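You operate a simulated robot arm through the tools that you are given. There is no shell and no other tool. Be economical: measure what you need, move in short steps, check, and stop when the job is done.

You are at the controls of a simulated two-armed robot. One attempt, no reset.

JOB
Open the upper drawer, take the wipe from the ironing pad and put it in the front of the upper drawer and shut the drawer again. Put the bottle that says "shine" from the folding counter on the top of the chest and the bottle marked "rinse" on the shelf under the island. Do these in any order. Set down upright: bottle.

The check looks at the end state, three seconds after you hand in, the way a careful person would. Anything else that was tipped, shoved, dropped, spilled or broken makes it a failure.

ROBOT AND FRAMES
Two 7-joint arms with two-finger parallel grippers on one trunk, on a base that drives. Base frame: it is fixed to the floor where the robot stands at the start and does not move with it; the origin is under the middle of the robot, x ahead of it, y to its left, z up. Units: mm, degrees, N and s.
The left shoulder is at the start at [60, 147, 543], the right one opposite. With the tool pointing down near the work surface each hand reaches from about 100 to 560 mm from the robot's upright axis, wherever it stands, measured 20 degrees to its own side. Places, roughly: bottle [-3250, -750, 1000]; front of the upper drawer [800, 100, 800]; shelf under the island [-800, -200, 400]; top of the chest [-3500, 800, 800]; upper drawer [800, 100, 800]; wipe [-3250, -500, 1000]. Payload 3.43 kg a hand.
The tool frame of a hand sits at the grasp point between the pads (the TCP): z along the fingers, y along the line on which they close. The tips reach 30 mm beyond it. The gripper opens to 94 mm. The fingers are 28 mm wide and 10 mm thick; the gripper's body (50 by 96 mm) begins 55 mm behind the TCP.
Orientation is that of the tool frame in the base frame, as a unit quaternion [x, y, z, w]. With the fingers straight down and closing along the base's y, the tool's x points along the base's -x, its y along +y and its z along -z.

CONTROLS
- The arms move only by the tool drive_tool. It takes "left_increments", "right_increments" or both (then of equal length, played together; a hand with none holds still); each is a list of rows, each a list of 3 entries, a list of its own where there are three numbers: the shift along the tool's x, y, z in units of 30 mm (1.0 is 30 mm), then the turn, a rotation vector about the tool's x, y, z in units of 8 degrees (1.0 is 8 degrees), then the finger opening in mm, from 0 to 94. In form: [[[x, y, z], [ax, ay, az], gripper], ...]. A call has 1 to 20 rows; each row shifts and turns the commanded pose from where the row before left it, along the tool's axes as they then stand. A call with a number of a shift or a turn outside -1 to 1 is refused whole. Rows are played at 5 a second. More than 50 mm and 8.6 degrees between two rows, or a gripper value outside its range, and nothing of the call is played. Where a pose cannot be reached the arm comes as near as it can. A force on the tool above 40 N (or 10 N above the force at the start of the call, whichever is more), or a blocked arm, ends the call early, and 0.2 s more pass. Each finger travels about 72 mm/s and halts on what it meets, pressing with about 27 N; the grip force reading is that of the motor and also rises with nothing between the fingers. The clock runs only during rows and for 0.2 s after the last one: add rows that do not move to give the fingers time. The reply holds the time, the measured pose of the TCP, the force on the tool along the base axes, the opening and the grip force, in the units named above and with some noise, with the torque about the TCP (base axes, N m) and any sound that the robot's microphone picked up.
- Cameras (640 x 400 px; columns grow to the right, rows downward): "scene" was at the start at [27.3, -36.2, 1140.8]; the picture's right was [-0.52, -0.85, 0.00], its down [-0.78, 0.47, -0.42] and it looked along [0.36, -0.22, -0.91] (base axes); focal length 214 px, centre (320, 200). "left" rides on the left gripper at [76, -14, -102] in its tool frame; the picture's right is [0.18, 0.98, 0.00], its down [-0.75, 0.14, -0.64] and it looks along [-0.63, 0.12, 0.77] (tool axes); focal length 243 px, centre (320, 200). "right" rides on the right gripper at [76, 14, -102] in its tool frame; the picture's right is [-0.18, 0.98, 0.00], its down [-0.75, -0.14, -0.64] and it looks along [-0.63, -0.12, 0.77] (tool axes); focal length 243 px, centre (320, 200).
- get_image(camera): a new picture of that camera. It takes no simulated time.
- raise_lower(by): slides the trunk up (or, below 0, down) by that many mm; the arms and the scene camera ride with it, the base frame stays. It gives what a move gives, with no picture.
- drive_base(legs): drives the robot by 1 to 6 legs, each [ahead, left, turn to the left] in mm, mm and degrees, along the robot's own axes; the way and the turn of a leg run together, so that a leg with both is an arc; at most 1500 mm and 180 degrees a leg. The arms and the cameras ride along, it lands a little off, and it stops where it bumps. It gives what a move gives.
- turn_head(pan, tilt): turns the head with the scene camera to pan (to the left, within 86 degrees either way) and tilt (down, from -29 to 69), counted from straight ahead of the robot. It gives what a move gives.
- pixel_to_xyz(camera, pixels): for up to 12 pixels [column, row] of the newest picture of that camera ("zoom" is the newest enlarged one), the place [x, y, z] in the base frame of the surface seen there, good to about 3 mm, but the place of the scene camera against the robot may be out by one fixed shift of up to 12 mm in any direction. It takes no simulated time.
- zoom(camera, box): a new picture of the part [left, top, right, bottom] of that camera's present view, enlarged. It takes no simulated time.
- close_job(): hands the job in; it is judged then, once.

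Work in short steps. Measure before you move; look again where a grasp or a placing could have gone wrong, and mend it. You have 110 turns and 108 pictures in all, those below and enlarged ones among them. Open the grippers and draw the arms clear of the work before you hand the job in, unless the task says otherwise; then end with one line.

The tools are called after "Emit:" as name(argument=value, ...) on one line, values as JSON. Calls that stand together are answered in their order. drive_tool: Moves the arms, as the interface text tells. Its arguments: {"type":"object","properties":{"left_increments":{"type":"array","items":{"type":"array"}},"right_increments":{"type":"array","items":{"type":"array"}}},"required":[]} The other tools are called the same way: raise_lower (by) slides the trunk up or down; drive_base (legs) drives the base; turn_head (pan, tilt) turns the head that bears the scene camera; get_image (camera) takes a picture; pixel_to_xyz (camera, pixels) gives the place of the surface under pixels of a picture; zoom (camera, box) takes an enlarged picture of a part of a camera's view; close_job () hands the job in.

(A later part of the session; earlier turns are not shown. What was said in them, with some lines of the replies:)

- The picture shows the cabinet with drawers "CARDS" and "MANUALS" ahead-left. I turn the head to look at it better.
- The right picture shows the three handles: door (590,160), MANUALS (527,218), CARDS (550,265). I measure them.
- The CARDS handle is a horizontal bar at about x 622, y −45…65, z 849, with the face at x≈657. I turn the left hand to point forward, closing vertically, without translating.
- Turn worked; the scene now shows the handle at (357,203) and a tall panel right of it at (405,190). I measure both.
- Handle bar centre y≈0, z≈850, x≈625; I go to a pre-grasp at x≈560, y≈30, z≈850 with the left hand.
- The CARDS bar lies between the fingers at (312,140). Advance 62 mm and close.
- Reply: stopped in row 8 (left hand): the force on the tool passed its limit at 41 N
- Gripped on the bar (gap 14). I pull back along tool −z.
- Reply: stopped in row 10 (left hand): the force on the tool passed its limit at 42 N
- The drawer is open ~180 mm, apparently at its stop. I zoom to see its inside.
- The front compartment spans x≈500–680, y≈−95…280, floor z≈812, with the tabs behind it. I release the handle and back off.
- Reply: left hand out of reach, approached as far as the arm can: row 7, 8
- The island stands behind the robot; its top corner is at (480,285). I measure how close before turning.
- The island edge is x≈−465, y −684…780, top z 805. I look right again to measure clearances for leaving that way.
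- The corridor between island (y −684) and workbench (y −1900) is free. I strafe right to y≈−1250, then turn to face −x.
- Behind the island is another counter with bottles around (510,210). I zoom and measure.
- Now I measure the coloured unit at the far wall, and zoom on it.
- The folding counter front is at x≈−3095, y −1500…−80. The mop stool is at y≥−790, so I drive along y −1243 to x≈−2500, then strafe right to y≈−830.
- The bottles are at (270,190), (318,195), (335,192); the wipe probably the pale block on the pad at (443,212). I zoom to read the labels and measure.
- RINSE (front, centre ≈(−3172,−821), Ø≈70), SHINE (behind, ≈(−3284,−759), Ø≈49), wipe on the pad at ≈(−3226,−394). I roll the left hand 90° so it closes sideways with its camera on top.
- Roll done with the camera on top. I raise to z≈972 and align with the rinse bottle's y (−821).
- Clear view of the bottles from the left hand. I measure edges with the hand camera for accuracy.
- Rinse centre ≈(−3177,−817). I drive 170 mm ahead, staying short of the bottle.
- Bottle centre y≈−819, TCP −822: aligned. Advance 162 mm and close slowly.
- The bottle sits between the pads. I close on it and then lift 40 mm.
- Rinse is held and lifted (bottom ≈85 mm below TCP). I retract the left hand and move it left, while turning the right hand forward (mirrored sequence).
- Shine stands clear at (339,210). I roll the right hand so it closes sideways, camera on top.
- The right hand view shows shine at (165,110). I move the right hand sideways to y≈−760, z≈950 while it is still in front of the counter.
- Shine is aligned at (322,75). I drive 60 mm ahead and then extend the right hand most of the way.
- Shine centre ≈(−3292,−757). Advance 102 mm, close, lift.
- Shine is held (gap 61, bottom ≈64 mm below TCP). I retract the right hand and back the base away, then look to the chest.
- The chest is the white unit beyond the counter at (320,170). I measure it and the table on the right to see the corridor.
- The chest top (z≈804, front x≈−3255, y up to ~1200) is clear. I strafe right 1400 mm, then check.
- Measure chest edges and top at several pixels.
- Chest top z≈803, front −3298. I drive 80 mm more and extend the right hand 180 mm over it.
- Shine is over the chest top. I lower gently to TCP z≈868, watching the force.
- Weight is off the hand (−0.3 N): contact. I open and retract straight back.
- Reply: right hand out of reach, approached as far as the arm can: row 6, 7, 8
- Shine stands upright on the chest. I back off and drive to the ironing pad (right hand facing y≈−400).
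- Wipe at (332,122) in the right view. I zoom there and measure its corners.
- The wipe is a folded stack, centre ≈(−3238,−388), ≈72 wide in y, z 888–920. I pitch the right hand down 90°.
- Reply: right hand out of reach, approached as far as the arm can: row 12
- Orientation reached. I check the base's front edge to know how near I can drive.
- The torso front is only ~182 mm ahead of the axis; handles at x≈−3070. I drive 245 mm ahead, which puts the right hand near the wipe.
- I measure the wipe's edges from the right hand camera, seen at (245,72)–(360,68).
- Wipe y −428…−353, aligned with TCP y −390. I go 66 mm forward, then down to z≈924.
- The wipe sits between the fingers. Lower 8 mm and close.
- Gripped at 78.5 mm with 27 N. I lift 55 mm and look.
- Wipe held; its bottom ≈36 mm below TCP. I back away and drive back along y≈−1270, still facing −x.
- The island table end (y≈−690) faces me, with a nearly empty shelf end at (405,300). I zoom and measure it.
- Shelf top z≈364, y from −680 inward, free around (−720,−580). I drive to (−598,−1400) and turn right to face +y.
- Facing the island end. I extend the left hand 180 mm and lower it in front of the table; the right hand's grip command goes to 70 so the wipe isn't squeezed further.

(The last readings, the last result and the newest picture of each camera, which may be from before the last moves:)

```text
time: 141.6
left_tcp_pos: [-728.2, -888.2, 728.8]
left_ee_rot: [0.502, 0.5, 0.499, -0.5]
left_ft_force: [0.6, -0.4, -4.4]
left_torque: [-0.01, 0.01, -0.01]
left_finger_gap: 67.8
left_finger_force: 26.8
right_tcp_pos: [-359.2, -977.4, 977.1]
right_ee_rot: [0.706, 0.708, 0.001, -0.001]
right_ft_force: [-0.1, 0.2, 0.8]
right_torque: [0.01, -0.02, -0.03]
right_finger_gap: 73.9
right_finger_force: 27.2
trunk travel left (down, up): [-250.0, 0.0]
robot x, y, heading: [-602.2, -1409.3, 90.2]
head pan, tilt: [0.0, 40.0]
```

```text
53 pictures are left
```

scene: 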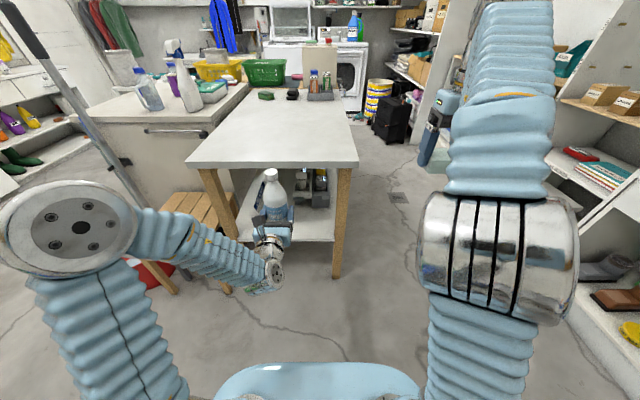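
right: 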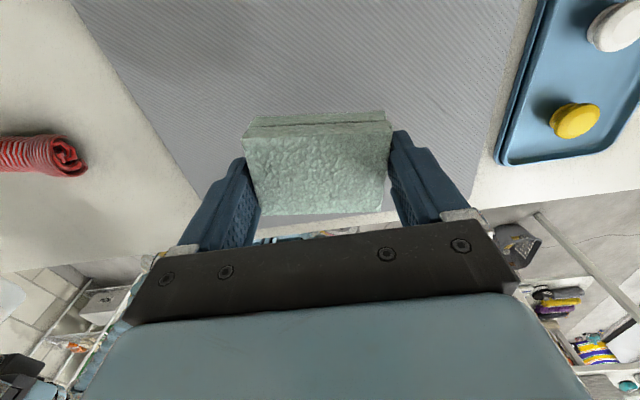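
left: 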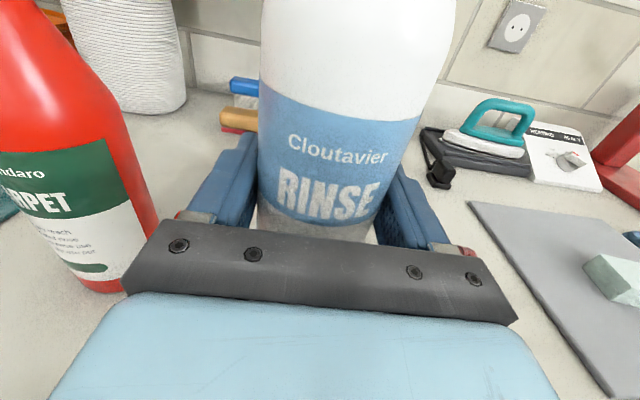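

The elbow is up and left, outside the table. I lower the hand a further 258 mm to z≈471 (bottle bottom ≈386).

Emit:
drive_tool(left_increments=[[[-1, 0, 0], [0, 0, 0], 50], [[-1, 0, 0], [0, 0, 0], 50], [[-1, 0, 0], [0, 0, 0], 50], [[-1, 0, 0], [0, 0, 0], 50], [[-1, 0, 0], [0, 0, 0], 50], [[-1, 0, 0], [0, 0, 0], 50], [[-1, 0, 0], [0, 0, 0], 50], [[-1, 0, 0], [0, 0, 0], 50], [[-0.6, 0, 0], [0, 0, 0], 50], [[0, 0, 0], [0, 0, 0], 50]])

Emit:
get_image(camera="scene")

Emit:
get_image(camera="left")

```text
time: 143.8
left_tcp_pos: [-728.0, -888.8, 470.6]
left_ee_rot: [0.502, 0.5, 0.499, -0.499]
left_ft_force: [-0.2, -0.1, -4.9]
left_torque: [-0.01, 0.0, 0.0]
left_finger_gap: 67.6
left_finger_force: 27.0
right_tcp_pos: [-358.4, -976.5, 976.6]
right_ee_rot: [0.706, 0.708, 0.002, 0.0]
right_ft_force: [-0.2, 0.3, 0.1]
right_torque: [0.02, -0.03, -0.02]
right_finger_gap: 73.8
right_finger_force: 26.9
trunk travel left (down, up): [-250.0, 0.0]
robot x, y, heading: [-600.0, -1405.6, 90.1]
head pan, tilt: [0.0, 40.0]
```

```text
52 pictures are left
```

scene: 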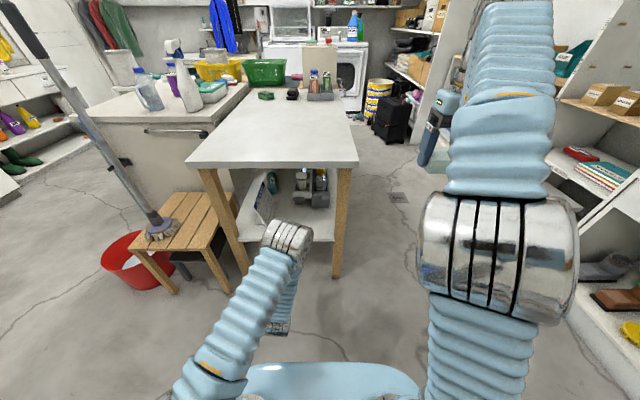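

```text
51 pictures are left
```

left: 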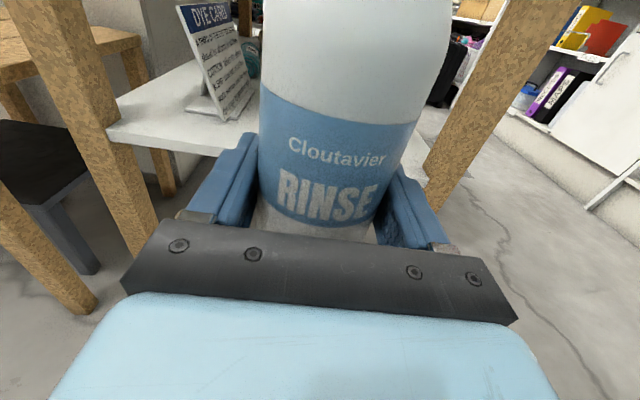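

The elbow now appears above the hand at (290,240); I measure it against the table edge height.

Emit:
pixel_to_xyz(camera="scene", pixels=[[290, 230], [300, 228], [270, 240], [310, 240], [282, 310], [240, 310], [270, 165], [350, 165], [290, 260]])

```text
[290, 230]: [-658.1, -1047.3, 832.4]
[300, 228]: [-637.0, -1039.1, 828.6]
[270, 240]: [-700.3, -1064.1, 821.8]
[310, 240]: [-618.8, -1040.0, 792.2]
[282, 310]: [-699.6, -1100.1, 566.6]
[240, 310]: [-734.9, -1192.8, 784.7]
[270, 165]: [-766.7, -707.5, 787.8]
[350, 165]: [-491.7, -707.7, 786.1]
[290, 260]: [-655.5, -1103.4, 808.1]
```

Elbow front is 150 mm behind the TCP, so with TCP at y≈−612 it stays outside the table edge (−710). I drive 276 mm ahead.

Emit:
drive_base(legs=[[200, 0, 0]])

Emit:
get_image(camera="scene")

Emit:
get_image(camera="left")

```text
time: 145.4
left_tcp_pos: [-728.6, -690.4, 471.4]
left_ee_rot: [0.503, 0.5, 0.499, -0.499]
left_ft_force: [0.6, 0.4, -6.0]
left_torque: [0.02, 0.01, -0.01]
left_finger_gap: 67.4
left_finger_force: 26.8
right_tcp_pos: [-358.8, -778.6, 977.2]
right_ee_rot: [0.707, 0.708, 0.002, -0.001]
right_ft_force: [0.5, 0.1, -0.2]
right_torque: [0.03, -0.03, 0.03]
right_finger_gap: 73.7
right_finger_force: 27.0
trunk travel left (down, up): [-250.0, 0.0]
robot x, y, heading: [-604.8, -1203.9, 89.7]
head pan, tilt: [0.0, 40.0]
```

```text
50 pictures are left
```

scene: 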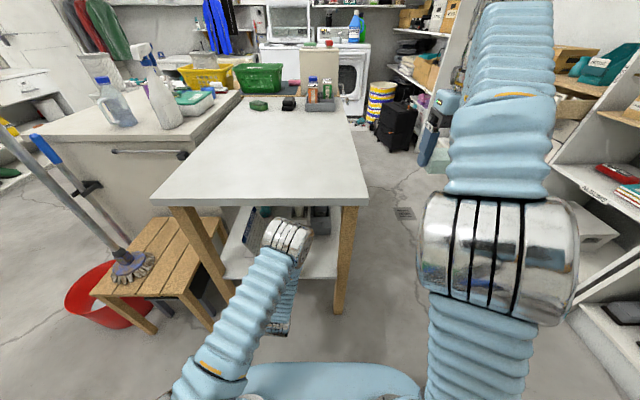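

```text
49 pictures are left
```

left: 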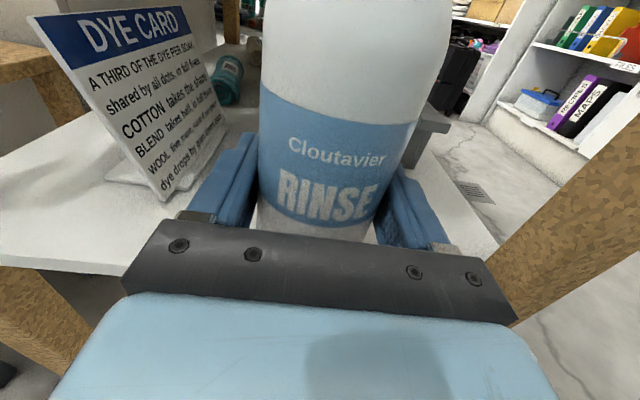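

Good clearance to sign and legs. I measure the sign's near edge and drive 78 mm more.

Emit:
pixel_to_xyz(camera="left", pixels=[[165, 195], [222, 130], [100, 260], [455, 215], [430, 130], [160, 230]])

Emit:
drive_base(legs=[[78, 0, 0]])

Emit:
get_image(camera="left")

Emit:
get_image(camera="scene")

```text
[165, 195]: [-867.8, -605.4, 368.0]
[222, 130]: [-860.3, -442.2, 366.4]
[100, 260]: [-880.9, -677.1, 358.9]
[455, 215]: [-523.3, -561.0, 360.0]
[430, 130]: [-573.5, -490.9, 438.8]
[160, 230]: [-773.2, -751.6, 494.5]
```

```text
time: 146.6
left_tcp_pos: [-729.0, -619.8, 469.4]
left_ee_rot: [0.505, 0.501, 0.497, -0.497]
left_ft_force: [0.8, 0.0, -4.9]
left_torque: [0.0, -0.02, -0.03]
left_finger_gap: 67.8
left_finger_force: 26.9
right_tcp_pos: [-360.8, -706.5, 980.2]
right_ee_rot: [0.705, 0.709, 0.003, -0.002]
right_ft_force: [-0.3, 0.0, 0.6]
right_torque: [0.02, 0.0, 0.02]
right_finger_gap: 73.9
right_finger_force: 26.9
trunk travel left (down, up): [-250.0, 0.0]
robot x, y, heading: [-601.6, -1128.1, 90.2]
head pan, tilt: [0.0, 40.0]
stopped in leg 1: the robot was blocked; the commanded pose is now the measured one
```

```text
48 pictures are left
```

left: 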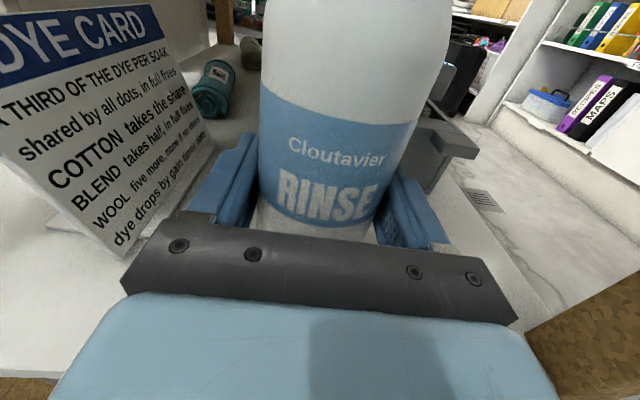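

```text
47 pictures are left
```

scene: 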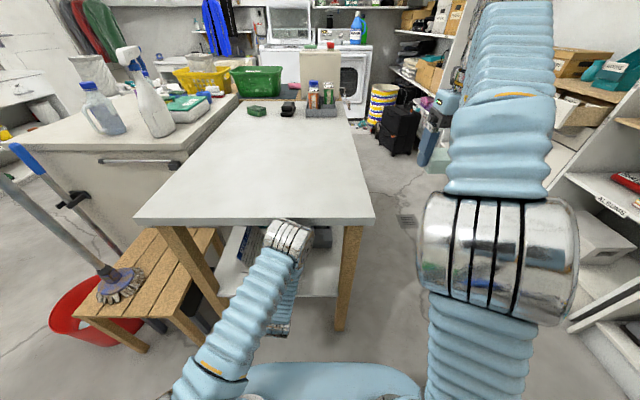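

The drive was blocked at the last millimetres — likely the elbow meeting the table edge at (290,222). I back 30 mm and measure.

Emit:
drive_base(legs=[[-30, 0, 0]])

Emit:
get_image(camera="scene")

Emit:
pixel_to_xyz(camera="scene", pixels=[[290, 226], [305, 230], [312, 240], [300, 250], [260, 205], [340, 205], [260, 212], [285, 235]])

```text
time: 147.4
left_tcp_pos: [-728.2, -647.6, 468.2]
left_ee_rot: [0.507, 0.501, 0.495, -0.497]
left_ft_force: [0.6, 1.0, -6.6]
left_torque: [-0.03, -0.01, 0.0]
left_finger_gap: 67.9
left_finger_force: 27.0
right_tcp_pos: [-359.9, -731.1, 977.8]
right_ee_rot: [0.706, 0.709, 0.001, 0.0]
right_ft_force: [0.2, -0.4, -1.1]
right_torque: [0.01, -0.01, 0.03]
right_finger_gap: 73.9
right_finger_force: 26.9
trunk travel left (down, up): [-250.0, 0.0]
robot x, y, heading: [-604.2, -1159.2, 90.0]
head pan, tilt: [0.0, 40.0]
```

```text
46 pictures are left
```

scene: 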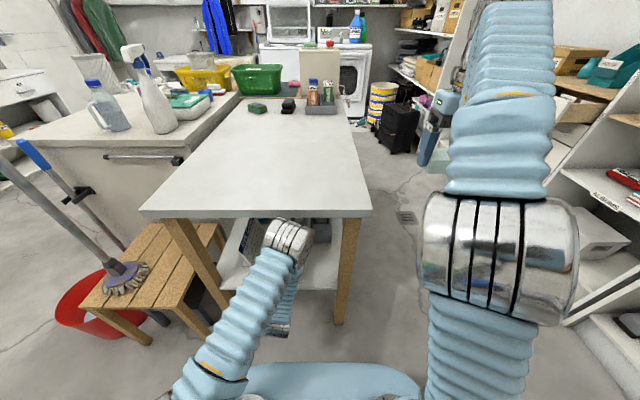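

```text
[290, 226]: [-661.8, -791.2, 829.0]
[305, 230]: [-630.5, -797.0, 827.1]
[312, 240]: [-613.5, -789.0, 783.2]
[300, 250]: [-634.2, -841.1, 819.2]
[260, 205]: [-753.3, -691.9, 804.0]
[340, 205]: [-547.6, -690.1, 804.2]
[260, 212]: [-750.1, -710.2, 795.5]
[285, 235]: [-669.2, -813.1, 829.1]
```

I level the hand and extend it 35 mm with the arm alone, then lower 14 mm.

Emit:
drive_tool(left_increments=[[[0, 0, 0.3], [0, 0.11, 0], 50], [[0, 0, 0.45], [0, 0, 0], 50], [[0, 0, 0.45], [0, 0, 0], 50], [[-0.25, 0, 0], [0, 0, 0], 50], [[-0.2, 0, 0], [0, 0, 0], 50], [[0, 0, 0], [0, 0, 0], 50]])

Emit:
get_image(camera="scene")

```text
time: 148.8
left_tcp_pos: [-727.8, -609.8, 454.9]
left_ee_rot: [0.503, 0.496, 0.501, -0.5]
left_ft_force: [0.6, -0.5, -6.1]
left_torque: [-0.06, 0.0, -0.03]
left_finger_gap: 67.6
left_finger_force: 27.0
right_tcp_pos: [-360.5, -732.0, 977.0]
right_ee_rot: [0.705, 0.71, 0.001, 0.0]
right_ft_force: [-0.6, 0.1, -0.2]
right_torque: [0.03, -0.01, 0.04]
right_finger_gap: 73.8
right_finger_force: 27.1
trunk travel left (down, up): [-250.0, 0.0]
robot x, y, heading: [-601.2, -1160.6, 90.3]
head pan, tilt: [0.0, 40.0]
```

```text
45 pictures are left
```

scene: 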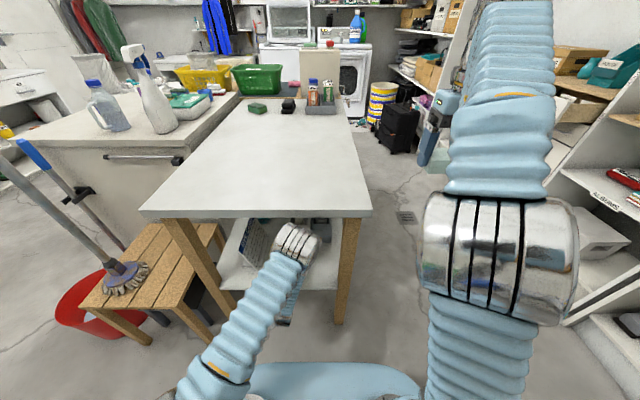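

TCP at y −610 and level. I lower 6 mm and read the force.

Emit:
drive_tool(left_increments=[[[-0.07, 0, 0], [0, 0, 0], 50], [[-0.07, 0, 0], [0, 0, 0], 50], [[-0.07, 0, 0], [0, 0, 0], 50], [[0, 0, 0], [0, 0, 0], 50]])

```text
time: 149.8
left_tcp_pos: [-728.0, -610.8, 451.7]
left_ee_rot: [-0.501, -0.495, -0.502, 0.502]
left_ft_force: [-5.7, 2.8, 23.5]
left_torque: [0.11, -0.12, 0.06]
left_finger_gap: 67.9
left_finger_force: 27.2
right_tcp_pos: [-360.5, -733.7, 978.1]
right_ee_rot: [0.706, 0.709, 0.001, -0.001]
right_ft_force: [-0.6, -0.2, 0.1]
right_torque: [-0.05, -0.02, 0.01]
right_finger_gap: 73.8
right_finger_force: 26.8
trunk travel left (down, up): [-250.0, 0.0]
robot x, y, heading: [-600.8, -1155.5, 90.0]
head pan, tilt: [0.0, 40.0]
```

Contact with 24 N push; I ease up ~2.5 mm.

Emit:
drive_tool(left_increments=[[[0.08, 0, 0], [0, 0, 0], 50], [[0, 0, 0], [0, 0, 0], 50]])

```text
time: 150.4
left_tcp_pos: [-728.2, -610.9, 451.1]
left_ee_rot: [0.502, 0.497, 0.5, -0.501]
left_ft_force: [-4.9, 3.9, 13.3]
left_torque: [0.6, -0.01, 0.2]
left_finger_gap: 67.6
left_finger_force: 26.7
right_tcp_pos: [-360.9, -733.5, 978.2]
right_ee_rot: [0.705, 0.709, 0.002, -0.001]
right_ft_force: [0.3, 0.3, 0.1]
right_torque: [-0.02, 0.01, -0.03]
right_finger_gap: 74.0
right_finger_force: 27.4
trunk travel left (down, up): [-250.0, 0.0]
robot x, y, heading: [-607.8, -1162.0, 90.3]
head pan, tilt: [0.0, 40.0]
```

Still 13 N; ease up another 1.5 mm.

Emit:
drive_tool(left_increments=[[[0.05, 0, 0], [0, 0, 0], 50], [[0, 0, 0], [0, 0, 0], 50]])

Emit:
get_image(camera="left")

```text
time: 151.0
left_tcp_pos: [-727.6, -611.5, 450.4]
left_ee_rot: [0.504, 0.497, 0.5, -0.499]
left_ft_force: [0.9, 0.4, -0.3]
left_torque: [0.27, -0.1, -0.02]
left_finger_gap: 67.5
left_finger_force: 27.5
right_tcp_pos: [-359.5, -732.1, 978.4]
right_ee_rot: [0.706, 0.708, 0.002, -0.001]
right_ft_force: [0.0, 0.4, -1.7]
right_torque: [0.01, 0.02, 0.01]
right_finger_gap: 73.9
right_finger_force: 27.2
trunk travel left (down, up): [-250.0, 0.0]
robot x, y, heading: [-602.2, -1157.0, 90.3]
head pan, tilt: [0.0, 40.0]
```

```text
44 pictures are left
```

left: 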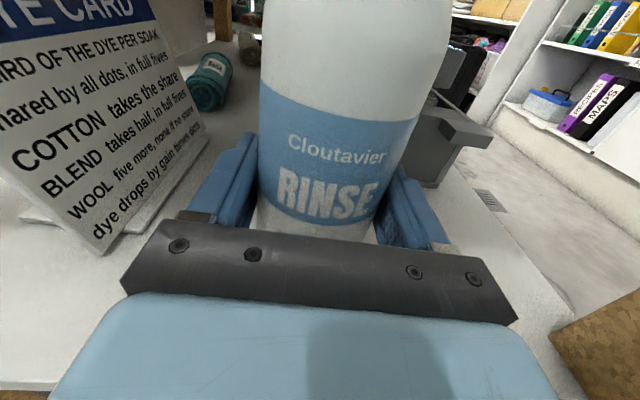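

Weight balanced (−0.3 N). I open the fingers, then back the base straight off.

Emit:
drive_tool(left_increments=[[[0, 0, 0], [0, 0, 0], 72], [[0, 0, 0], [0, 0, 0], 80], [[0, 0, 0], [0, 0, 0], 94], [[0, 0, 0], [0, 0, 0], 94]])

Emit:
get_image(camera="left")

Emit:
drive_base(legs=[[-300, 0, 0]])

Emit:
get_image(camera="left")

Emit:
get_image(camera="scene")

```text
time: 152.0
left_tcp_pos: [-727.8, -611.1, 452.4]
left_ee_rot: [0.503, 0.496, 0.5, -0.501]
left_ft_force: [0.6, 0.6, -0.1]
left_torque: [0.01, 0.03, 0.01]
left_finger_gap: 93.9
left_finger_force: 0.0
right_tcp_pos: [-360.3, -733.2, 977.5]
right_ee_rot: [0.705, 0.709, 0.002, 0.0]
right_ft_force: [0.4, -0.8, -1.1]
right_torque: [0.02, -0.02, 0.0]
right_finger_gap: 73.9
right_finger_force: 27.1
trunk travel left (down, up): [-250.0, 0.0]
robot x, y, heading: [-603.4, -1159.7, 90.3]
head pan, tilt: [0.0, 40.0]
```

```text
43 pictures are left
```

left: 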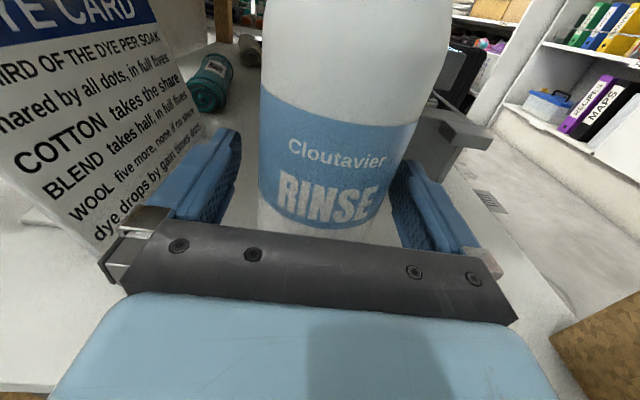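

```text
time: 154.1
left_tcp_pos: [-727.1, -912.6, 452.5]
left_ee_rot: [0.503, 0.497, 0.501, -0.5]
left_ft_force: [-0.3, 0.0, 1.2]
left_torque: [-0.02, 0.01, -0.03]
left_finger_gap: 94.0
left_finger_force: 0.1
right_tcp_pos: [-359.0, -1033.4, 977.6]
right_ee_rot: [0.705, 0.709, 0.002, 0.0]
right_ft_force: [-0.3, 0.0, -0.5]
right_torque: [0.01, 0.04, 0.01]
right_finger_gap: 73.7
right_finger_force: 27.1
trunk travel left (down, up): [-250.0, 0.0]
robot x, y, heading: [-600.2, -1464.6, 90.3]
head pan, tilt: [0.0, 40.0]
```

```text
42 pictures are left
```

left: 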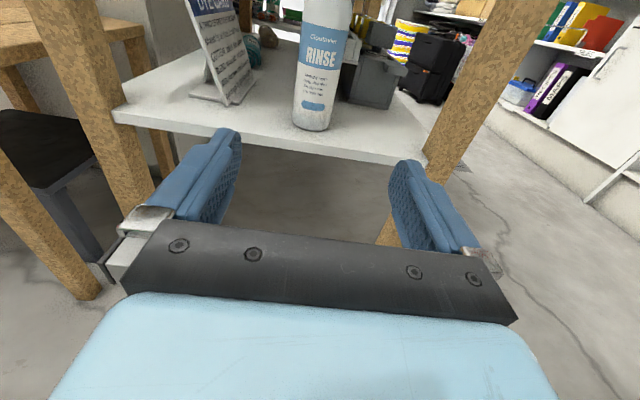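

```text
41 pictures are left
```

scene: 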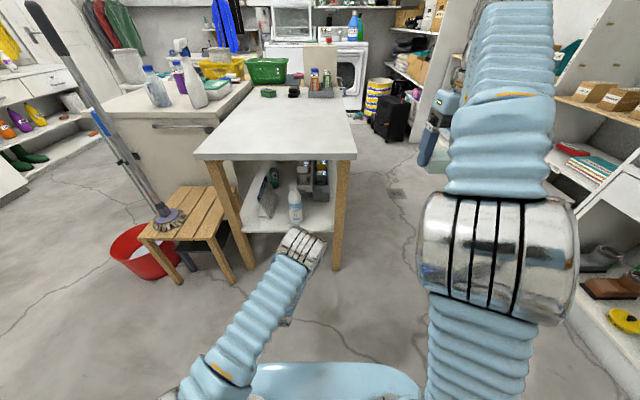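

Rinse stands upright on the shelf at (295,205). I raise the left hand to z≈845, retract it and close its fingers for use as pusher later.

Emit:
drive_tool(left_increments=[[[1, 0, 0], [0, 0, 0], 60], [[1, 0, 0], [0, 0, 0], 30], [[1, 0, 0], [0, 0, 0], 0], [[1, 0, 0], [0, 0, 0], 0], [[1, 0, 0], [0, 0, 0], 0], [[1, 0, 0], [0, 0, 0], 0], [[1, 0, 0], [0, 0, 0], 0], [[1, 0, 0], [0, 0, 0], 0], [[1, 0, 0], [0, 0, 0], 0], [[1, 0, 0], [0, 0, 0], 0], [[1, 0, 0], [0, 0, 0], 0], [[1, 0, 0], [0, 0, 0], 0], [[1, 0, 0], [0, 0, 0], 0], [[0, 0, -1], [0, 0, 0], 0], [[0, 0, -1], [0, 0, 0], 0], [[0, 0, -1], [0, 0, 0], 0], [[0, 0, -1], [0, 0, 0], 0], [[0, 0, -1], [0, 0, 0], 0]])

Emit:
drive_base(legs=[[0, -600, 0], [214, 0, 0]])

Emit:
turn_head(pan=-50, tilt=35)

Emit:
get_image(camera="scene")

```text
time: 157.9
left_tcp_pos: [-708.9, -1032.7, 873.1]
left_ee_rot: [0.502, 0.498, 0.499, -0.501]
left_ft_force: [0.0, 0.3, 0.0]
left_torque: [0.0, -0.02, -0.03]
left_finger_gap: 0.0
left_finger_force: 27.6
left hand out of reach, approached as far as the arm can: row 16, 17, 18
right_tcp_pos: [-359.9, -1033.2, 977.0]
right_ee_rot: [0.705, 0.709, 0.002, 0.0]
right_ft_force: [-0.5, 0.2, -0.6]
right_torque: [0.01, -0.01, 0.02]
right_finger_gap: 74.2
right_finger_force: 26.8
trunk travel left (down, up): [-250.0, 0.0]
robot x, y, heading: [-597.7, -1459.4, 90.4]
head pan, tilt: [0.0, 40.0]
```

```text
time: 162.5
left_tcp_pos: [-105.2, -818.3, 873.2]
left_ee_rot: [0.504, 0.495, 0.501, -0.5]
left_ft_force: [0.5, -0.2, -0.6]
left_torque: [0.0, 0.01, -0.01]
left_finger_gap: 0.0
left_finger_force: 27.4
right_tcp_pos: [244.6, -821.7, 978.2]
right_ee_rot: [0.707, 0.708, 0.002, -0.001]
right_ft_force: [-0.4, -0.6, 0.4]
right_torque: [0.04, 0.02, -0.01]
right_finger_gap: 74.0
right_finger_force: 27.0
trunk travel left (down, up): [-250.0, 0.0]
robot x, y, heading: [0.9, -1249.3, 89.8]
head pan, tilt: [0.0, 40.0]
```

```text
time: 163.7
left_tcp_pos: [-105.3, -817.7, 873.0]
left_ee_rot: [0.504, 0.495, 0.501, -0.499]
left_ft_force: [-0.2, 0.2, 0.4]
left_torque: [0.01, 0.02, -0.01]
left_finger_gap: 0.0
left_finger_force: 26.9
right_tcp_pos: [245.5, -820.3, 977.9]
right_ee_rot: [0.707, 0.708, 0.002, -0.001]
right_ft_force: [0.0, 1.0, -0.3]
right_torque: [0.01, 0.01, -0.02]
right_finger_gap: 73.6
right_finger_force: 26.9
trunk travel left (down, up): [-250.0, 0.0]
robot x, y, heading: [5.7, -1247.5, 89.7]
head pan, tilt: [-50.0, 35.0]
```

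```text
40 pictures are left
```

scene: 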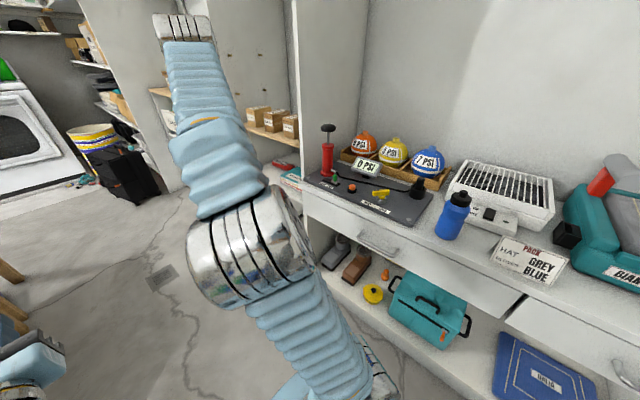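

A counter with items lies at x>~600 here. I measure the heights before turning.

Emit:
pixel_to_xyz(camera="scene", pixels=[[400, 235], [460, 195], [328, 130], [430, 150], [325, 190], [300, 30], [600, 170], [490, 280], [280, 100]])

```text
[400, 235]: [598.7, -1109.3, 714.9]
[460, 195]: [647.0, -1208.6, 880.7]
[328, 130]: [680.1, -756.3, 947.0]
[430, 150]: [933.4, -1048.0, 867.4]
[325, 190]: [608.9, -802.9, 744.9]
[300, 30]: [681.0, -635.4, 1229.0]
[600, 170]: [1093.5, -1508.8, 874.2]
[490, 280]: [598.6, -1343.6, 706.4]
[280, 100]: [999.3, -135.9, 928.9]
```

I shift 150 mm away from the counter before turning to heading 0, then stand at x≈−60.

Emit:
drive_base(legs=[[0, 150, 0], [0, 0, -90], [80, 0, 0]])

Emit:
turn_head(pan=60, tilt=35)

Emit:
get_image(camera="scene")

```text
time: 169.6
left_tcp_pos: [363.1, -1142.3, 873.3]
left_ee_rot: [0.707, -0.006, 0.707, 0.002]
left_ft_force: [0.0, 0.1, 0.4]
left_torque: [0.01, 0.02, 0.01]
left_finger_gap: 0.1
left_finger_force: 27.4
right_tcp_pos: [358.7, -1491.9, 977.6]
right_ee_rot: [1.0, -0.001, 0.002, 0.001]
right_ft_force: [-0.5, 0.5, -0.7]
right_torque: [0.03, -0.01, -0.02]
right_finger_gap: 74.0
right_finger_force: 27.0
trunk travel left (down, up): [-250.0, 0.0]
robot x, y, heading: [-67.0, -1246.8, -0.3]
head pan, tilt: [-50.0, 35.0]
```

```text
time: 171.4
left_tcp_pos: [362.4, -1142.4, 872.6]
left_ee_rot: [0.707, -0.007, 0.707, 0.002]
left_ft_force: [0.2, 0.1, -1.1]
left_torque: [0.0, 0.0, 0.0]
left_finger_gap: 0.0
left_finger_force: 26.7
right_tcp_pos: [358.4, -1493.1, 976.3]
right_ee_rot: [1.0, -0.001, 0.003, 0.001]
right_ft_force: [-0.3, -1.1, 0.0]
right_torque: [-0.03, 0.0, -0.02]
right_finger_gap: 74.0
right_finger_force: 27.5
trunk travel left (down, up): [-250.0, 0.0]
robot x, y, heading: [-68.9, -1247.7, -0.4]
head pan, tilt: [60.0, 35.0]
```

```text
39 pictures are left
```

scene: 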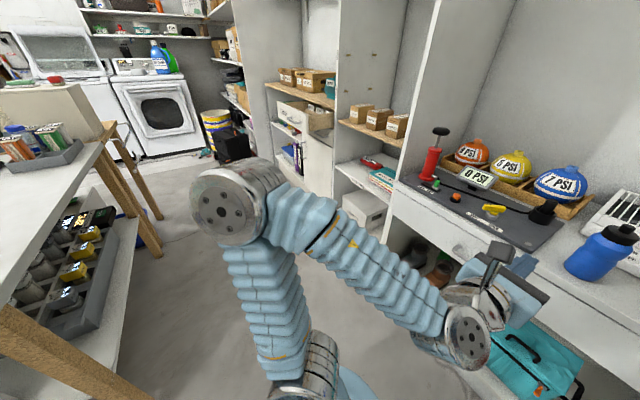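

I check the left elbow and the open drawer positions before strafing.

Emit:
pixel_to_xyz(camera="scene", pixels=[[225, 205], [240, 175], [270, 180], [320, 118], [300, 105], [110, 135], [60, 165], [20, 90]])

Emit:
zoom(camera="scene", box=[260, 60, 420, 160])

```text
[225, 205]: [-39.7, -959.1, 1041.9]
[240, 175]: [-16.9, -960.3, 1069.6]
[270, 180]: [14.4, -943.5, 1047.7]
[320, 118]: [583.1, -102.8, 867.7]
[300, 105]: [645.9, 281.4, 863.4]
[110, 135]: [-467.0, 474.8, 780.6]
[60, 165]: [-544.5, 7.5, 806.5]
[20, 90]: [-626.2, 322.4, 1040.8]
```

```text
4.00 times, centred on (340, 110) of scene
```

zoom: 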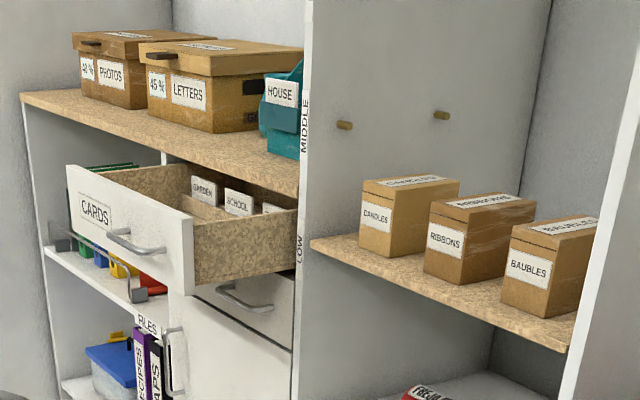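

Elbows are clear. I strafe left 1540 mm.

Emit:
drive_base(legs=[[0, 1200, 0.3], [0, 340, 0]])

Emit:
turn_head(pan=-10, tilt=40)

Emit:
get_image(camera="scene")

Emit:
get_image(camera="right")

```text
time: 179.3
left_tcp_pos: [372.8, 394.9, 872.6]
left_ee_rot: [0.707, -0.007, 0.707, 0.002]
left_ft_force: [-0.2, -0.5, 0.1]
left_torque: [0.02, 0.01, -0.01]
left_finger_gap: 0.0
left_finger_force: 26.9
right_tcp_pos: [365.4, 44.2, 975.7]
right_ee_rot: [1.0, -0.001, 0.001, 0.001]
right_ft_force: [0.1, -0.7, -0.8]
right_torque: [-0.01, 0.03, 0.03]
right_finger_gap: 73.7
right_finger_force: 27.0
trunk travel left (down, up): [-250.0, 0.0]
robot x, y, heading: [-57.5, 290.2, -0.4]
head pan, tilt: [60.0, 35.0]
```

```text
time: 180.7
left_tcp_pos: [370.9, 395.2, 872.6]
left_ee_rot: [0.707, -0.007, 0.707, 0.003]
left_ft_force: [-0.4, 0.0, -0.4]
left_torque: [0.0, 0.0, 0.01]
left_finger_gap: 0.1
left_finger_force: 27.0
right_tcp_pos: [366.2, 45.3, 976.9]
right_ee_rot: [1.0, -0.002, 0.002, 0.001]
right_ft_force: [0.4, 1.0, -0.5]
right_torque: [0.03, 0.0, 0.0]
right_finger_gap: 73.8
right_finger_force: 27.3
trunk travel left (down, up): [-250.0, 0.0]
robot x, y, heading: [-56.0, 289.2, -0.0]
head pan, tilt: [-10.0, 40.0]
```

```text
37 pictures are left
```

scene: 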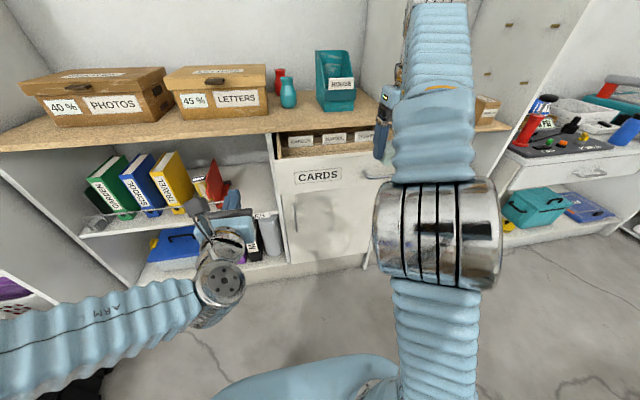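

```text
36 pictures are left
```

right: 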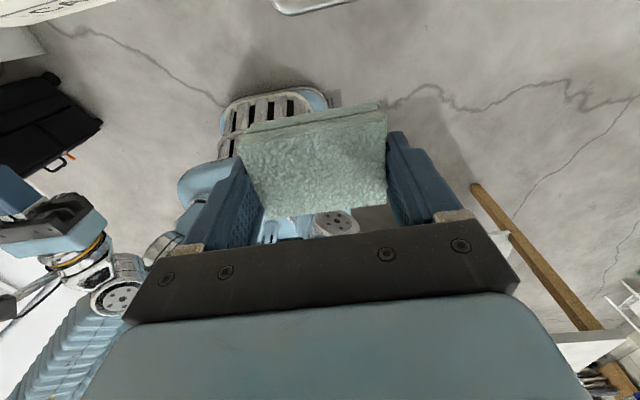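

Wipe is well held. I drive 178 mm ahead so the right hand is above the drawer's front compartment.

Emit:
drive_base(legs=[[178, 0, 0]])

Emit:
get_image(camera="right")

Emit:
get_image(camera="scene")

```text
time: 182.2
left_tcp_pos: [550.1, 392.2, 872.2]
left_ee_rot: [0.707, -0.007, 0.707, 0.002]
left_ft_force: [-0.7, -1.0, 0.7]
left_torque: [0.03, -0.03, -0.03]
left_finger_gap: 0.0
left_finger_force: 27.2
right_tcp_pos: [545.7, 43.1, 977.5]
right_ee_rot: [1.0, -0.002, 0.002, 0.0]
right_ft_force: [-0.9, -0.6, 0.3]
right_torque: [0.02, -0.04, -0.02]
right_finger_gap: 74.0
right_finger_force: 27.4
trunk travel left (down, up): [-250.0, 0.0]
robot x, y, heading: [119.8, 291.1, -0.3]
head pan, tilt: [-10.0, 40.0]
```

```text
35 pictures are left
```

right: 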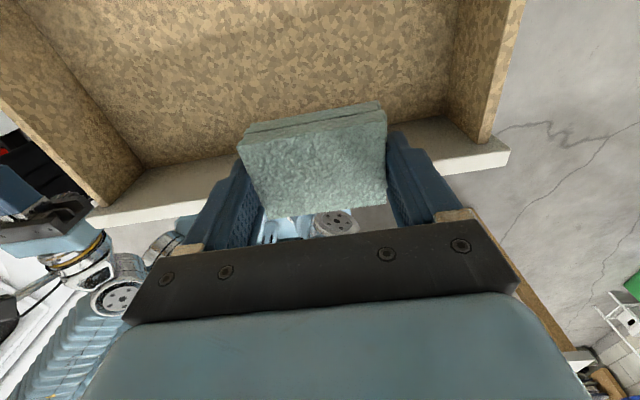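

```text
34 pictures are left
```

scene: 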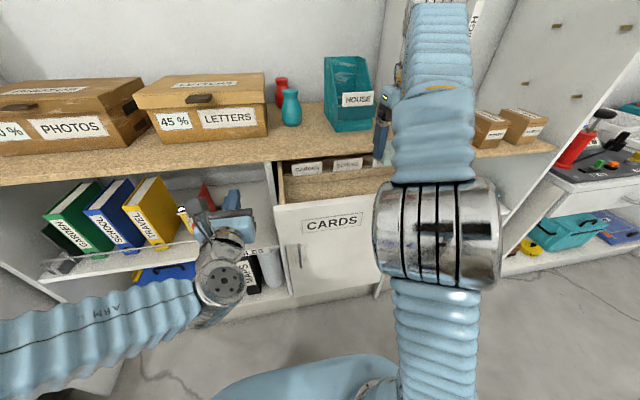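

I measure the drawer's inside from the right camera: front panel rim, floor, sides.

Emit:
pixel_to_xyz(camera="right", pixels=[[160, 185], [160, 167], [200, 100], [300, 60], [420, 60], [470, 145], [490, 160], [445, 100], [420, 110], [80, 140], [400, 125]])

```text
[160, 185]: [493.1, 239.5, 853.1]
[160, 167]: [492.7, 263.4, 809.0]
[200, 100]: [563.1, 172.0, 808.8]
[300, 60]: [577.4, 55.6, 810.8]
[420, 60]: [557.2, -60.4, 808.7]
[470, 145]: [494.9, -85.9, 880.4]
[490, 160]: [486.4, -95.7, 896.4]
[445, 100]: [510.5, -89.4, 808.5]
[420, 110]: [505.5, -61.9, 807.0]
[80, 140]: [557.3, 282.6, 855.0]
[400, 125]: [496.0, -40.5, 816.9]
```

Front inner wall x≈493, floor z≈809; TCP x 546 leaves the wipe well in the front. I lower to TCP z≈850.

Emit:
drive_tool(right_increments=[[[0, 0, 0.8], [0, 0, 0], 70], [[0, 0, 0.8], [0, 0, 0], 70], [[0, 0, 0.8], [0, 0, 0], 70], [[0, 0, 0.8], [0, 0, 0], 70], [[0, 0, 0.6], [0, 0, 0], 70], [[0, 0, 0.3], [0, 0, 0], 70], [[0, 0, 0.15], [0, 0, 0], 70], [[0, 0, 0], [0, 0, 0], 70]])

Emit:
get_image(camera="right")

```text
time: 184.0
left_tcp_pos: [550.1, 393.0, 874.0]
left_ee_rot: [0.707, -0.007, 0.707, 0.002]
left_ft_force: [-0.4, 0.1, -0.2]
left_torque: [-0.01, -0.02, 0.01]
left_finger_gap: 0.1
left_finger_force: 27.1
right_tcp_pos: [545.2, 44.4, 849.7]
right_ee_rot: [1.0, -0.001, 0.002, 0.0]
right_ft_force: [-0.4, 0.2, 0.1]
right_torque: [0.01, -0.04, -0.02]
right_finger_gap: 74.0
right_finger_force: 26.3
trunk travel left (down, up): [-250.0, 0.0]
robot x, y, heading: [117.7, 290.3, -0.3]
head pan, tilt: [-10.0, 40.0]
```

```text
33 pictures are left
```

right: 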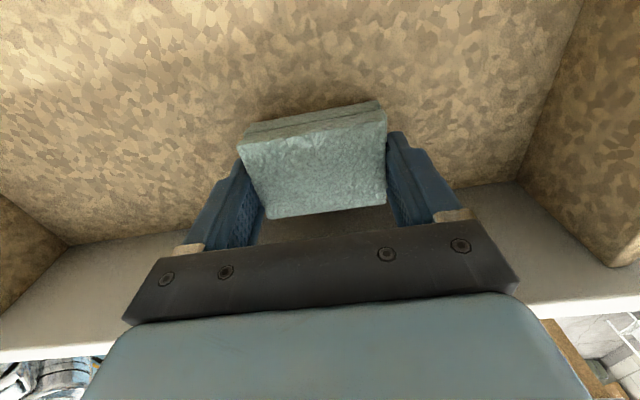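

No contact yet; lower 4 mm more, open, and rise.

Emit:
drive_tool(right_increments=[[[0, 0, 0.13], [0, 0, 0], 70], [[0, 0, 0], [0, 0, 0], 80], [[0, 0, 0], [0, 0, 0], 94], [[0, 0, 0], [0, 0, 0], 94], [[0, 0, 0], [0, 0, 0], 94], [[0, 0, -0.6], [0, 0, 0], 94], [[0, 0, -0.8], [0, 0, 0], 94], [[0, 0, -0.8], [0, 0, 0], 94], [[0, 0, -0.8], [0, 0, 0], 94], [[0, 0, -0.8], [0, 0, 0], 94]])

Emit:
get_image(camera="right")

```text
time: 186.2
left_tcp_pos: [550.9, 393.5, 872.8]
left_ee_rot: [0.707, -0.007, 0.707, 0.002]
left_ft_force: [-0.5, -0.1, -0.8]
left_torque: [0.03, -0.01, -0.01]
left_finger_gap: 0.0
left_finger_force: 27.1
right_tcp_pos: [545.9, 44.0, 962.8]
right_ee_rot: [1.0, -0.002, 0.001, 0.001]
right_ft_force: [-0.1, 0.6, 0.0]
right_torque: [-0.01, 0.02, 0.02]
right_finger_gap: 93.9
right_finger_force: 0.0
trunk travel left (down, up): [-250.0, 0.0]
robot x, y, heading: [118.0, 292.0, -0.3]
head pan, tilt: [-10.0, 40.0]
```

```text
32 pictures are left
```

right: 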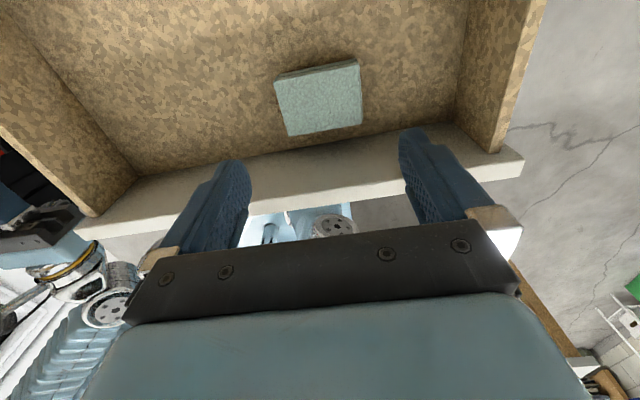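

The wipe lies in the front of the drawer. I back off 185 mm and shift right 240 mm so the left hand faces the drawer panel left of the handle.

Emit:
drive_base(legs=[[-185, 0, 0], [0, -235, 0.3]])

Emit:
drive_tool(left_increments=[[[-0.8, 0, 0], [0, 0, 0], 0], [[0, 0, 0], [0, 0, 0], 0]])

Emit:
get_image(camera="left")

Emit:
get_image(camera="scene")

```text
time: 189.1
left_tcp_pos: [363.0, 161.5, 873.7]
left_ee_rot: [0.707, -0.006, 0.707, 0.003]
left_ft_force: [0.2, 0.8, 0.1]
left_torque: [0.01, 0.0, 0.0]
left_finger_gap: 0.2
left_finger_force: 27.0
right_tcp_pos: [358.9, -188.2, 960.4]
right_ee_rot: [1.0, -0.001, 0.002, 0.001]
right_ft_force: [0.8, 0.2, 0.1]
right_torque: [0.01, 0.0, -0.02]
right_finger_gap: 94.0
right_finger_force: 0.0
trunk travel left (down, up): [-250.0, 0.0]
robot x, y, heading: [-69.5, 56.9, -0.1]
head pan, tilt: [-10.0, 40.0]
```

```text
time: 189.7
left_tcp_pos: [374.3, 153.3, 860.4]
left_ee_rot: [0.707, -0.007, 0.707, 0.002]
left_ft_force: [-0.6, -0.4, 0.2]
left_torque: [-0.02, 0.0, 0.02]
left_finger_gap: 0.0
left_finger_force: 26.7
left hand out of reach, approached as far as the arm can: row 1
right_tcp_pos: [360.1, -188.7, 960.4]
right_ee_rot: [1.0, 0.0, 0.001, 0.001]
right_ft_force: [0.6, 0.5, 0.6]
right_torque: [0.01, 0.0, -0.03]
right_finger_gap: 93.9
right_finger_force: 0.1
trunk travel left (down, up): [-250.0, 0.0]
robot x, y, heading: [-67.7, 52.7, -0.1]
head pan, tilt: [-10.0, 40.0]
```

```text
31 pictures are left
```

left: 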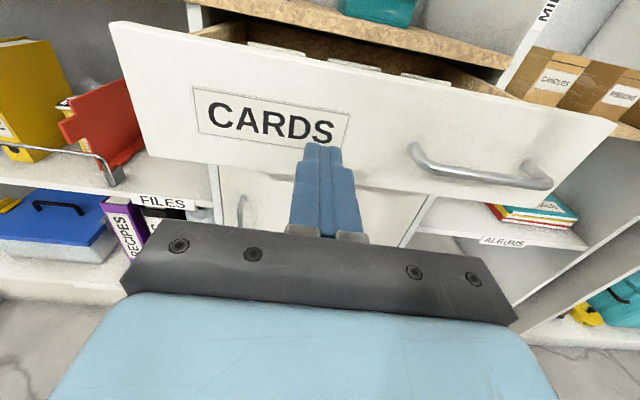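

```text
30 pictures are left
```

scene: 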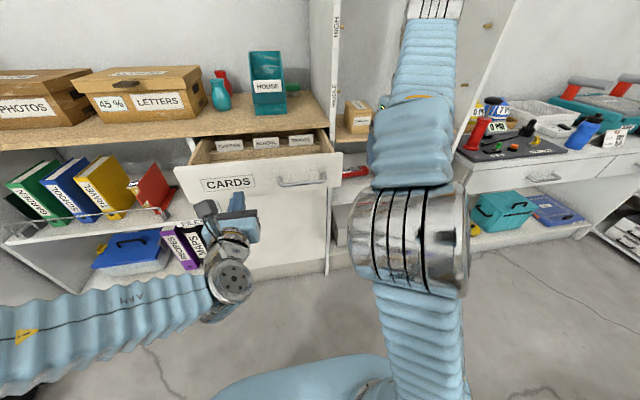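

Left fingertips point at the panel just left of the handle. I drive 60 mm ahead and then push with the arm.

Emit:
drive_base(legs=[[60, 0, 0]])

Emit:
drive_tool(left_increments=[[[-0.2, 0, 0.4], [0, 0, 0], 0], [[-0.2, 0, 0.6], [0, 0, 0], 0], [[0, 0, 0.7], [0, 0, 0], 0], [[0, 0, 0.7], [0, 0, 0], 0], [[0, 0, 0.7], [0, 0, 0], 0], [[0, 0, 0.7], [0, 0, 0], 0], [[0, 0, 0.7], [0, 0, 0], 0]])

Emit:
get_image(camera="scene")

```text
time: 190.7
left_tcp_pos: [434.0, 155.3, 858.8]
left_ee_rot: [0.707, -0.007, 0.707, 0.001]
left_ft_force: [-0.7, 0.0, 0.2]
left_torque: [0.0, -0.01, 0.0]
left_finger_gap: 0.0
left_finger_force: 27.0
right_tcp_pos: [419.2, -188.0, 960.4]
right_ee_rot: [1.0, 0.0, 0.001, 0.001]
right_ft_force: [-0.3, 0.4, -0.7]
right_torque: [0.03, 0.0, -0.02]
right_finger_gap: 93.8
right_finger_force: 0.0
trunk travel left (down, up): [-250.0, 0.0]
robot x, y, heading: [-9.0, 55.9, -0.3]
head pan, tilt: [-10.0, 40.0]
```

```text
time: 192.3
left_tcp_pos: [569.1, 153.9, 847.5]
left_ee_rot: [0.707, -0.005, 0.707, 0.001]
left_ft_force: [-0.2, 0.6, 0.3]
left_torque: [-0.05, 0.0, -0.01]
left_finger_gap: 0.0
left_finger_force: 27.1
right_tcp_pos: [417.7, -189.6, 960.4]
right_ee_rot: [1.0, -0.001, 0.001, 0.001]
right_ft_force: [0.4, 0.0, -0.3]
right_torque: [0.04, -0.01, -0.04]
right_finger_gap: 94.2
right_finger_force: 0.1
trunk travel left (down, up): [-250.0, 0.0]
robot x, y, heading: [-6.5, 54.4, -0.0]
head pan, tilt: [-10.0, 40.0]
```

```text
29 pictures are left
```

scene: 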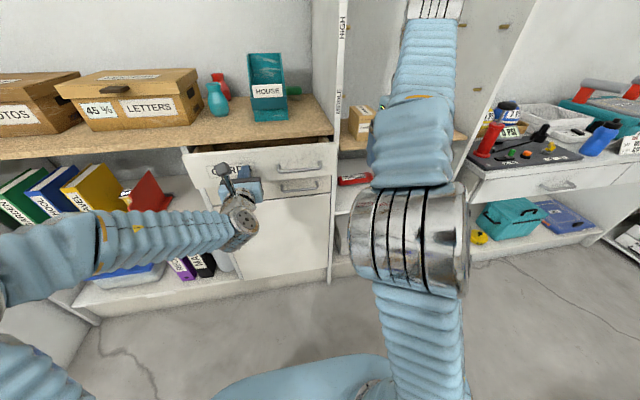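

The drawer is moving in; ~60 mm remain. I keep pushing.

Emit:
drive_tool(left_increments=[[[0, 0, 0.6], [0, 0, 0], 0], [[0, 0, 0.6], [0, 0, 0], 0], [[0, 0, 0.5], [0, 0, 0], 0], [[0, 0, 0.3], [0, 0, 0], 0], [[0, 0, 0.2], [0, 0, 0], 0], [[0, 0, 0.1], [0, 0, 0], 0]])

Emit:
zoom(camera="scene", box=[170, 90, 370, 215])

```text
time: 193.4
left_tcp_pos: [627.0, 153.0, 846.6]
left_ee_rot: [0.708, -0.007, 0.706, 0.003]
left_ft_force: [-31.6, 5.3, 1.9]
left_torque: [-0.01, -0.27, 0.3]
left_finger_gap: 0.0
left_finger_force: 27.3
right_tcp_pos: [416.6, -188.1, 962.3]
right_ee_rot: [1.0, -0.001, 0.002, 0.001]
right_ft_force: [-0.3, -0.3, 0.9]
right_torque: [-0.02, 0.03, 0.01]
right_finger_gap: 94.0
right_finger_force: 0.1
trunk travel left (down, up): [-250.0, 0.0]
robot x, y, heading: [-8.2, 56.5, -0.3]
head pan, tilt: [-10.0, 40.0]
stopped in row 5 (left hand): the force on the tool passed its limit at 56 N (the readings are from after the stop); the commanded pose is now the measured one
```

```text
3.20 times, centred on (270, 152) of scene
```

zoom: 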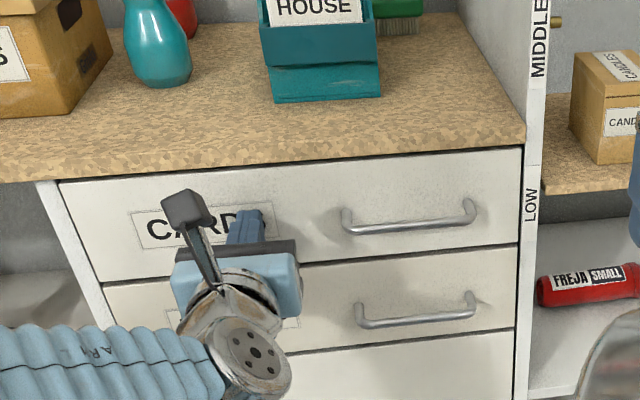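

The push stopped hard at 56 N with the panel flush: shut. I retract the left hand, open it, and back the base away to verify.

Emit:
drive_tool(left_increments=[[[0, 0, -0.8], [0, 0, 0], 0], [[0, 0, -0.9], [0, 0, 0], 0], [[0, 0, -0.9], [0, 0, 0], 40], [[0, 0, -0.9], [0, 0, 0], 94], [[0, 0, 0], [0, 0, 0], 94]])

Emit:
drive_base(legs=[[-80, 0, 0]])

Emit:
get_image(camera="scene")

Emit:
pixel_to_xyz(camera="scene", pixels=[[270, 165], [300, 200], [220, 180], [320, 170], [310, 190]])

```text
time: 194.6
left_tcp_pos: [524.3, 154.1, 845.8]
left_ee_rot: [0.709, -0.008, 0.705, 0.003]
left_ft_force: [-0.3, 0.3, -0.1]
left_torque: [-0.01, -0.01, 0.03]
left_finger_gap: 94.1
left_finger_force: 0.1
right_tcp_pos: [418.7, -187.5, 961.3]
right_ee_rot: [1.0, -0.001, 0.001, 0.001]
right_ft_force: [1.3, -0.1, 0.6]
right_torque: [-0.01, 0.01, 0.01]
right_finger_gap: 94.0
right_finger_force: 0.1
trunk travel left (down, up): [-250.0, 0.0]
robot x, y, heading: [-6.4, 57.1, -0.3]
head pan, tilt: [-10.0, 40.0]
```

```text
time: 195.7
left_tcp_pos: [445.7, 154.3, 843.8]
left_ee_rot: [0.709, -0.008, 0.705, 0.003]
left_ft_force: [-0.2, -0.3, 0.1]
left_torque: [-0.02, -0.03, 0.0]
left_finger_gap: 93.9
left_finger_force: 0.1
right_tcp_pos: [338.7, -187.9, 959.5]
right_ee_rot: [1.0, 0.0, 0.001, 0.0]
right_ft_force: [-0.1, 0.1, 0.3]
right_torque: [-0.01, 0.0, 0.0]
right_finger_gap: 94.2
right_finger_force: 0.0
trunk travel left (down, up): [-250.0, 0.0]
robot x, y, heading: [-87.3, 56.7, -0.3]
head pan, tilt: [-10.0, 40.0]
```

```text
27 pictures are left
```

scene: 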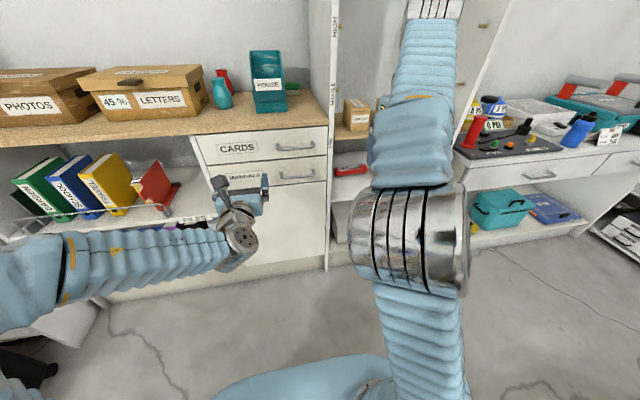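

```text
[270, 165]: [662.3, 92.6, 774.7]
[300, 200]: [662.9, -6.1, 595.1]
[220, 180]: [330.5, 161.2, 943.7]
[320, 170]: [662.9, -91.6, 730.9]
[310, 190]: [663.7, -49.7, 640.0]
```

I verify the upper panel is flush by measuring it against the lower one.

Emit:
pixel_to_xyz(camera="scene", pixels=[[265, 145], [265, 155], [320, 140], [215, 145], [320, 150], [260, 166]])

Emit:
zoom(camera="scene", box=[170, 90, 370, 215])

```text
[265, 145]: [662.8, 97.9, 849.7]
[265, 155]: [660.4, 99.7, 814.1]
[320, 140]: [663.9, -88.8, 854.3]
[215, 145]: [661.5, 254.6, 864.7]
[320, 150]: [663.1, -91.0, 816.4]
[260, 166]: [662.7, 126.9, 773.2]
```

```text
3.20 times, centred on (270, 152) of scene
```

zoom: 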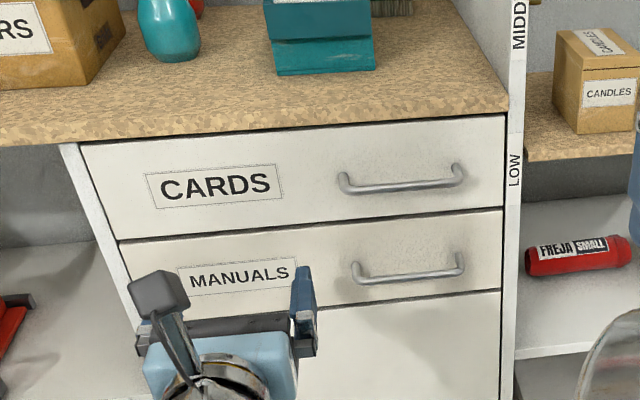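

The drawer is flush (x≈662 everywhere), both hands are open and clear. I hand the job in.

Emit:
close_job()

```text
The job is handed in.
```

The job is handed in: the wipe is in the front of the upper drawer, which is shut. "Shine" stands upright on the chest and "rinse" stands upright on the shelf under the island. While I was placing "rinse", the arm bumped the edge of the island once, but nothing on it looked disturbed.
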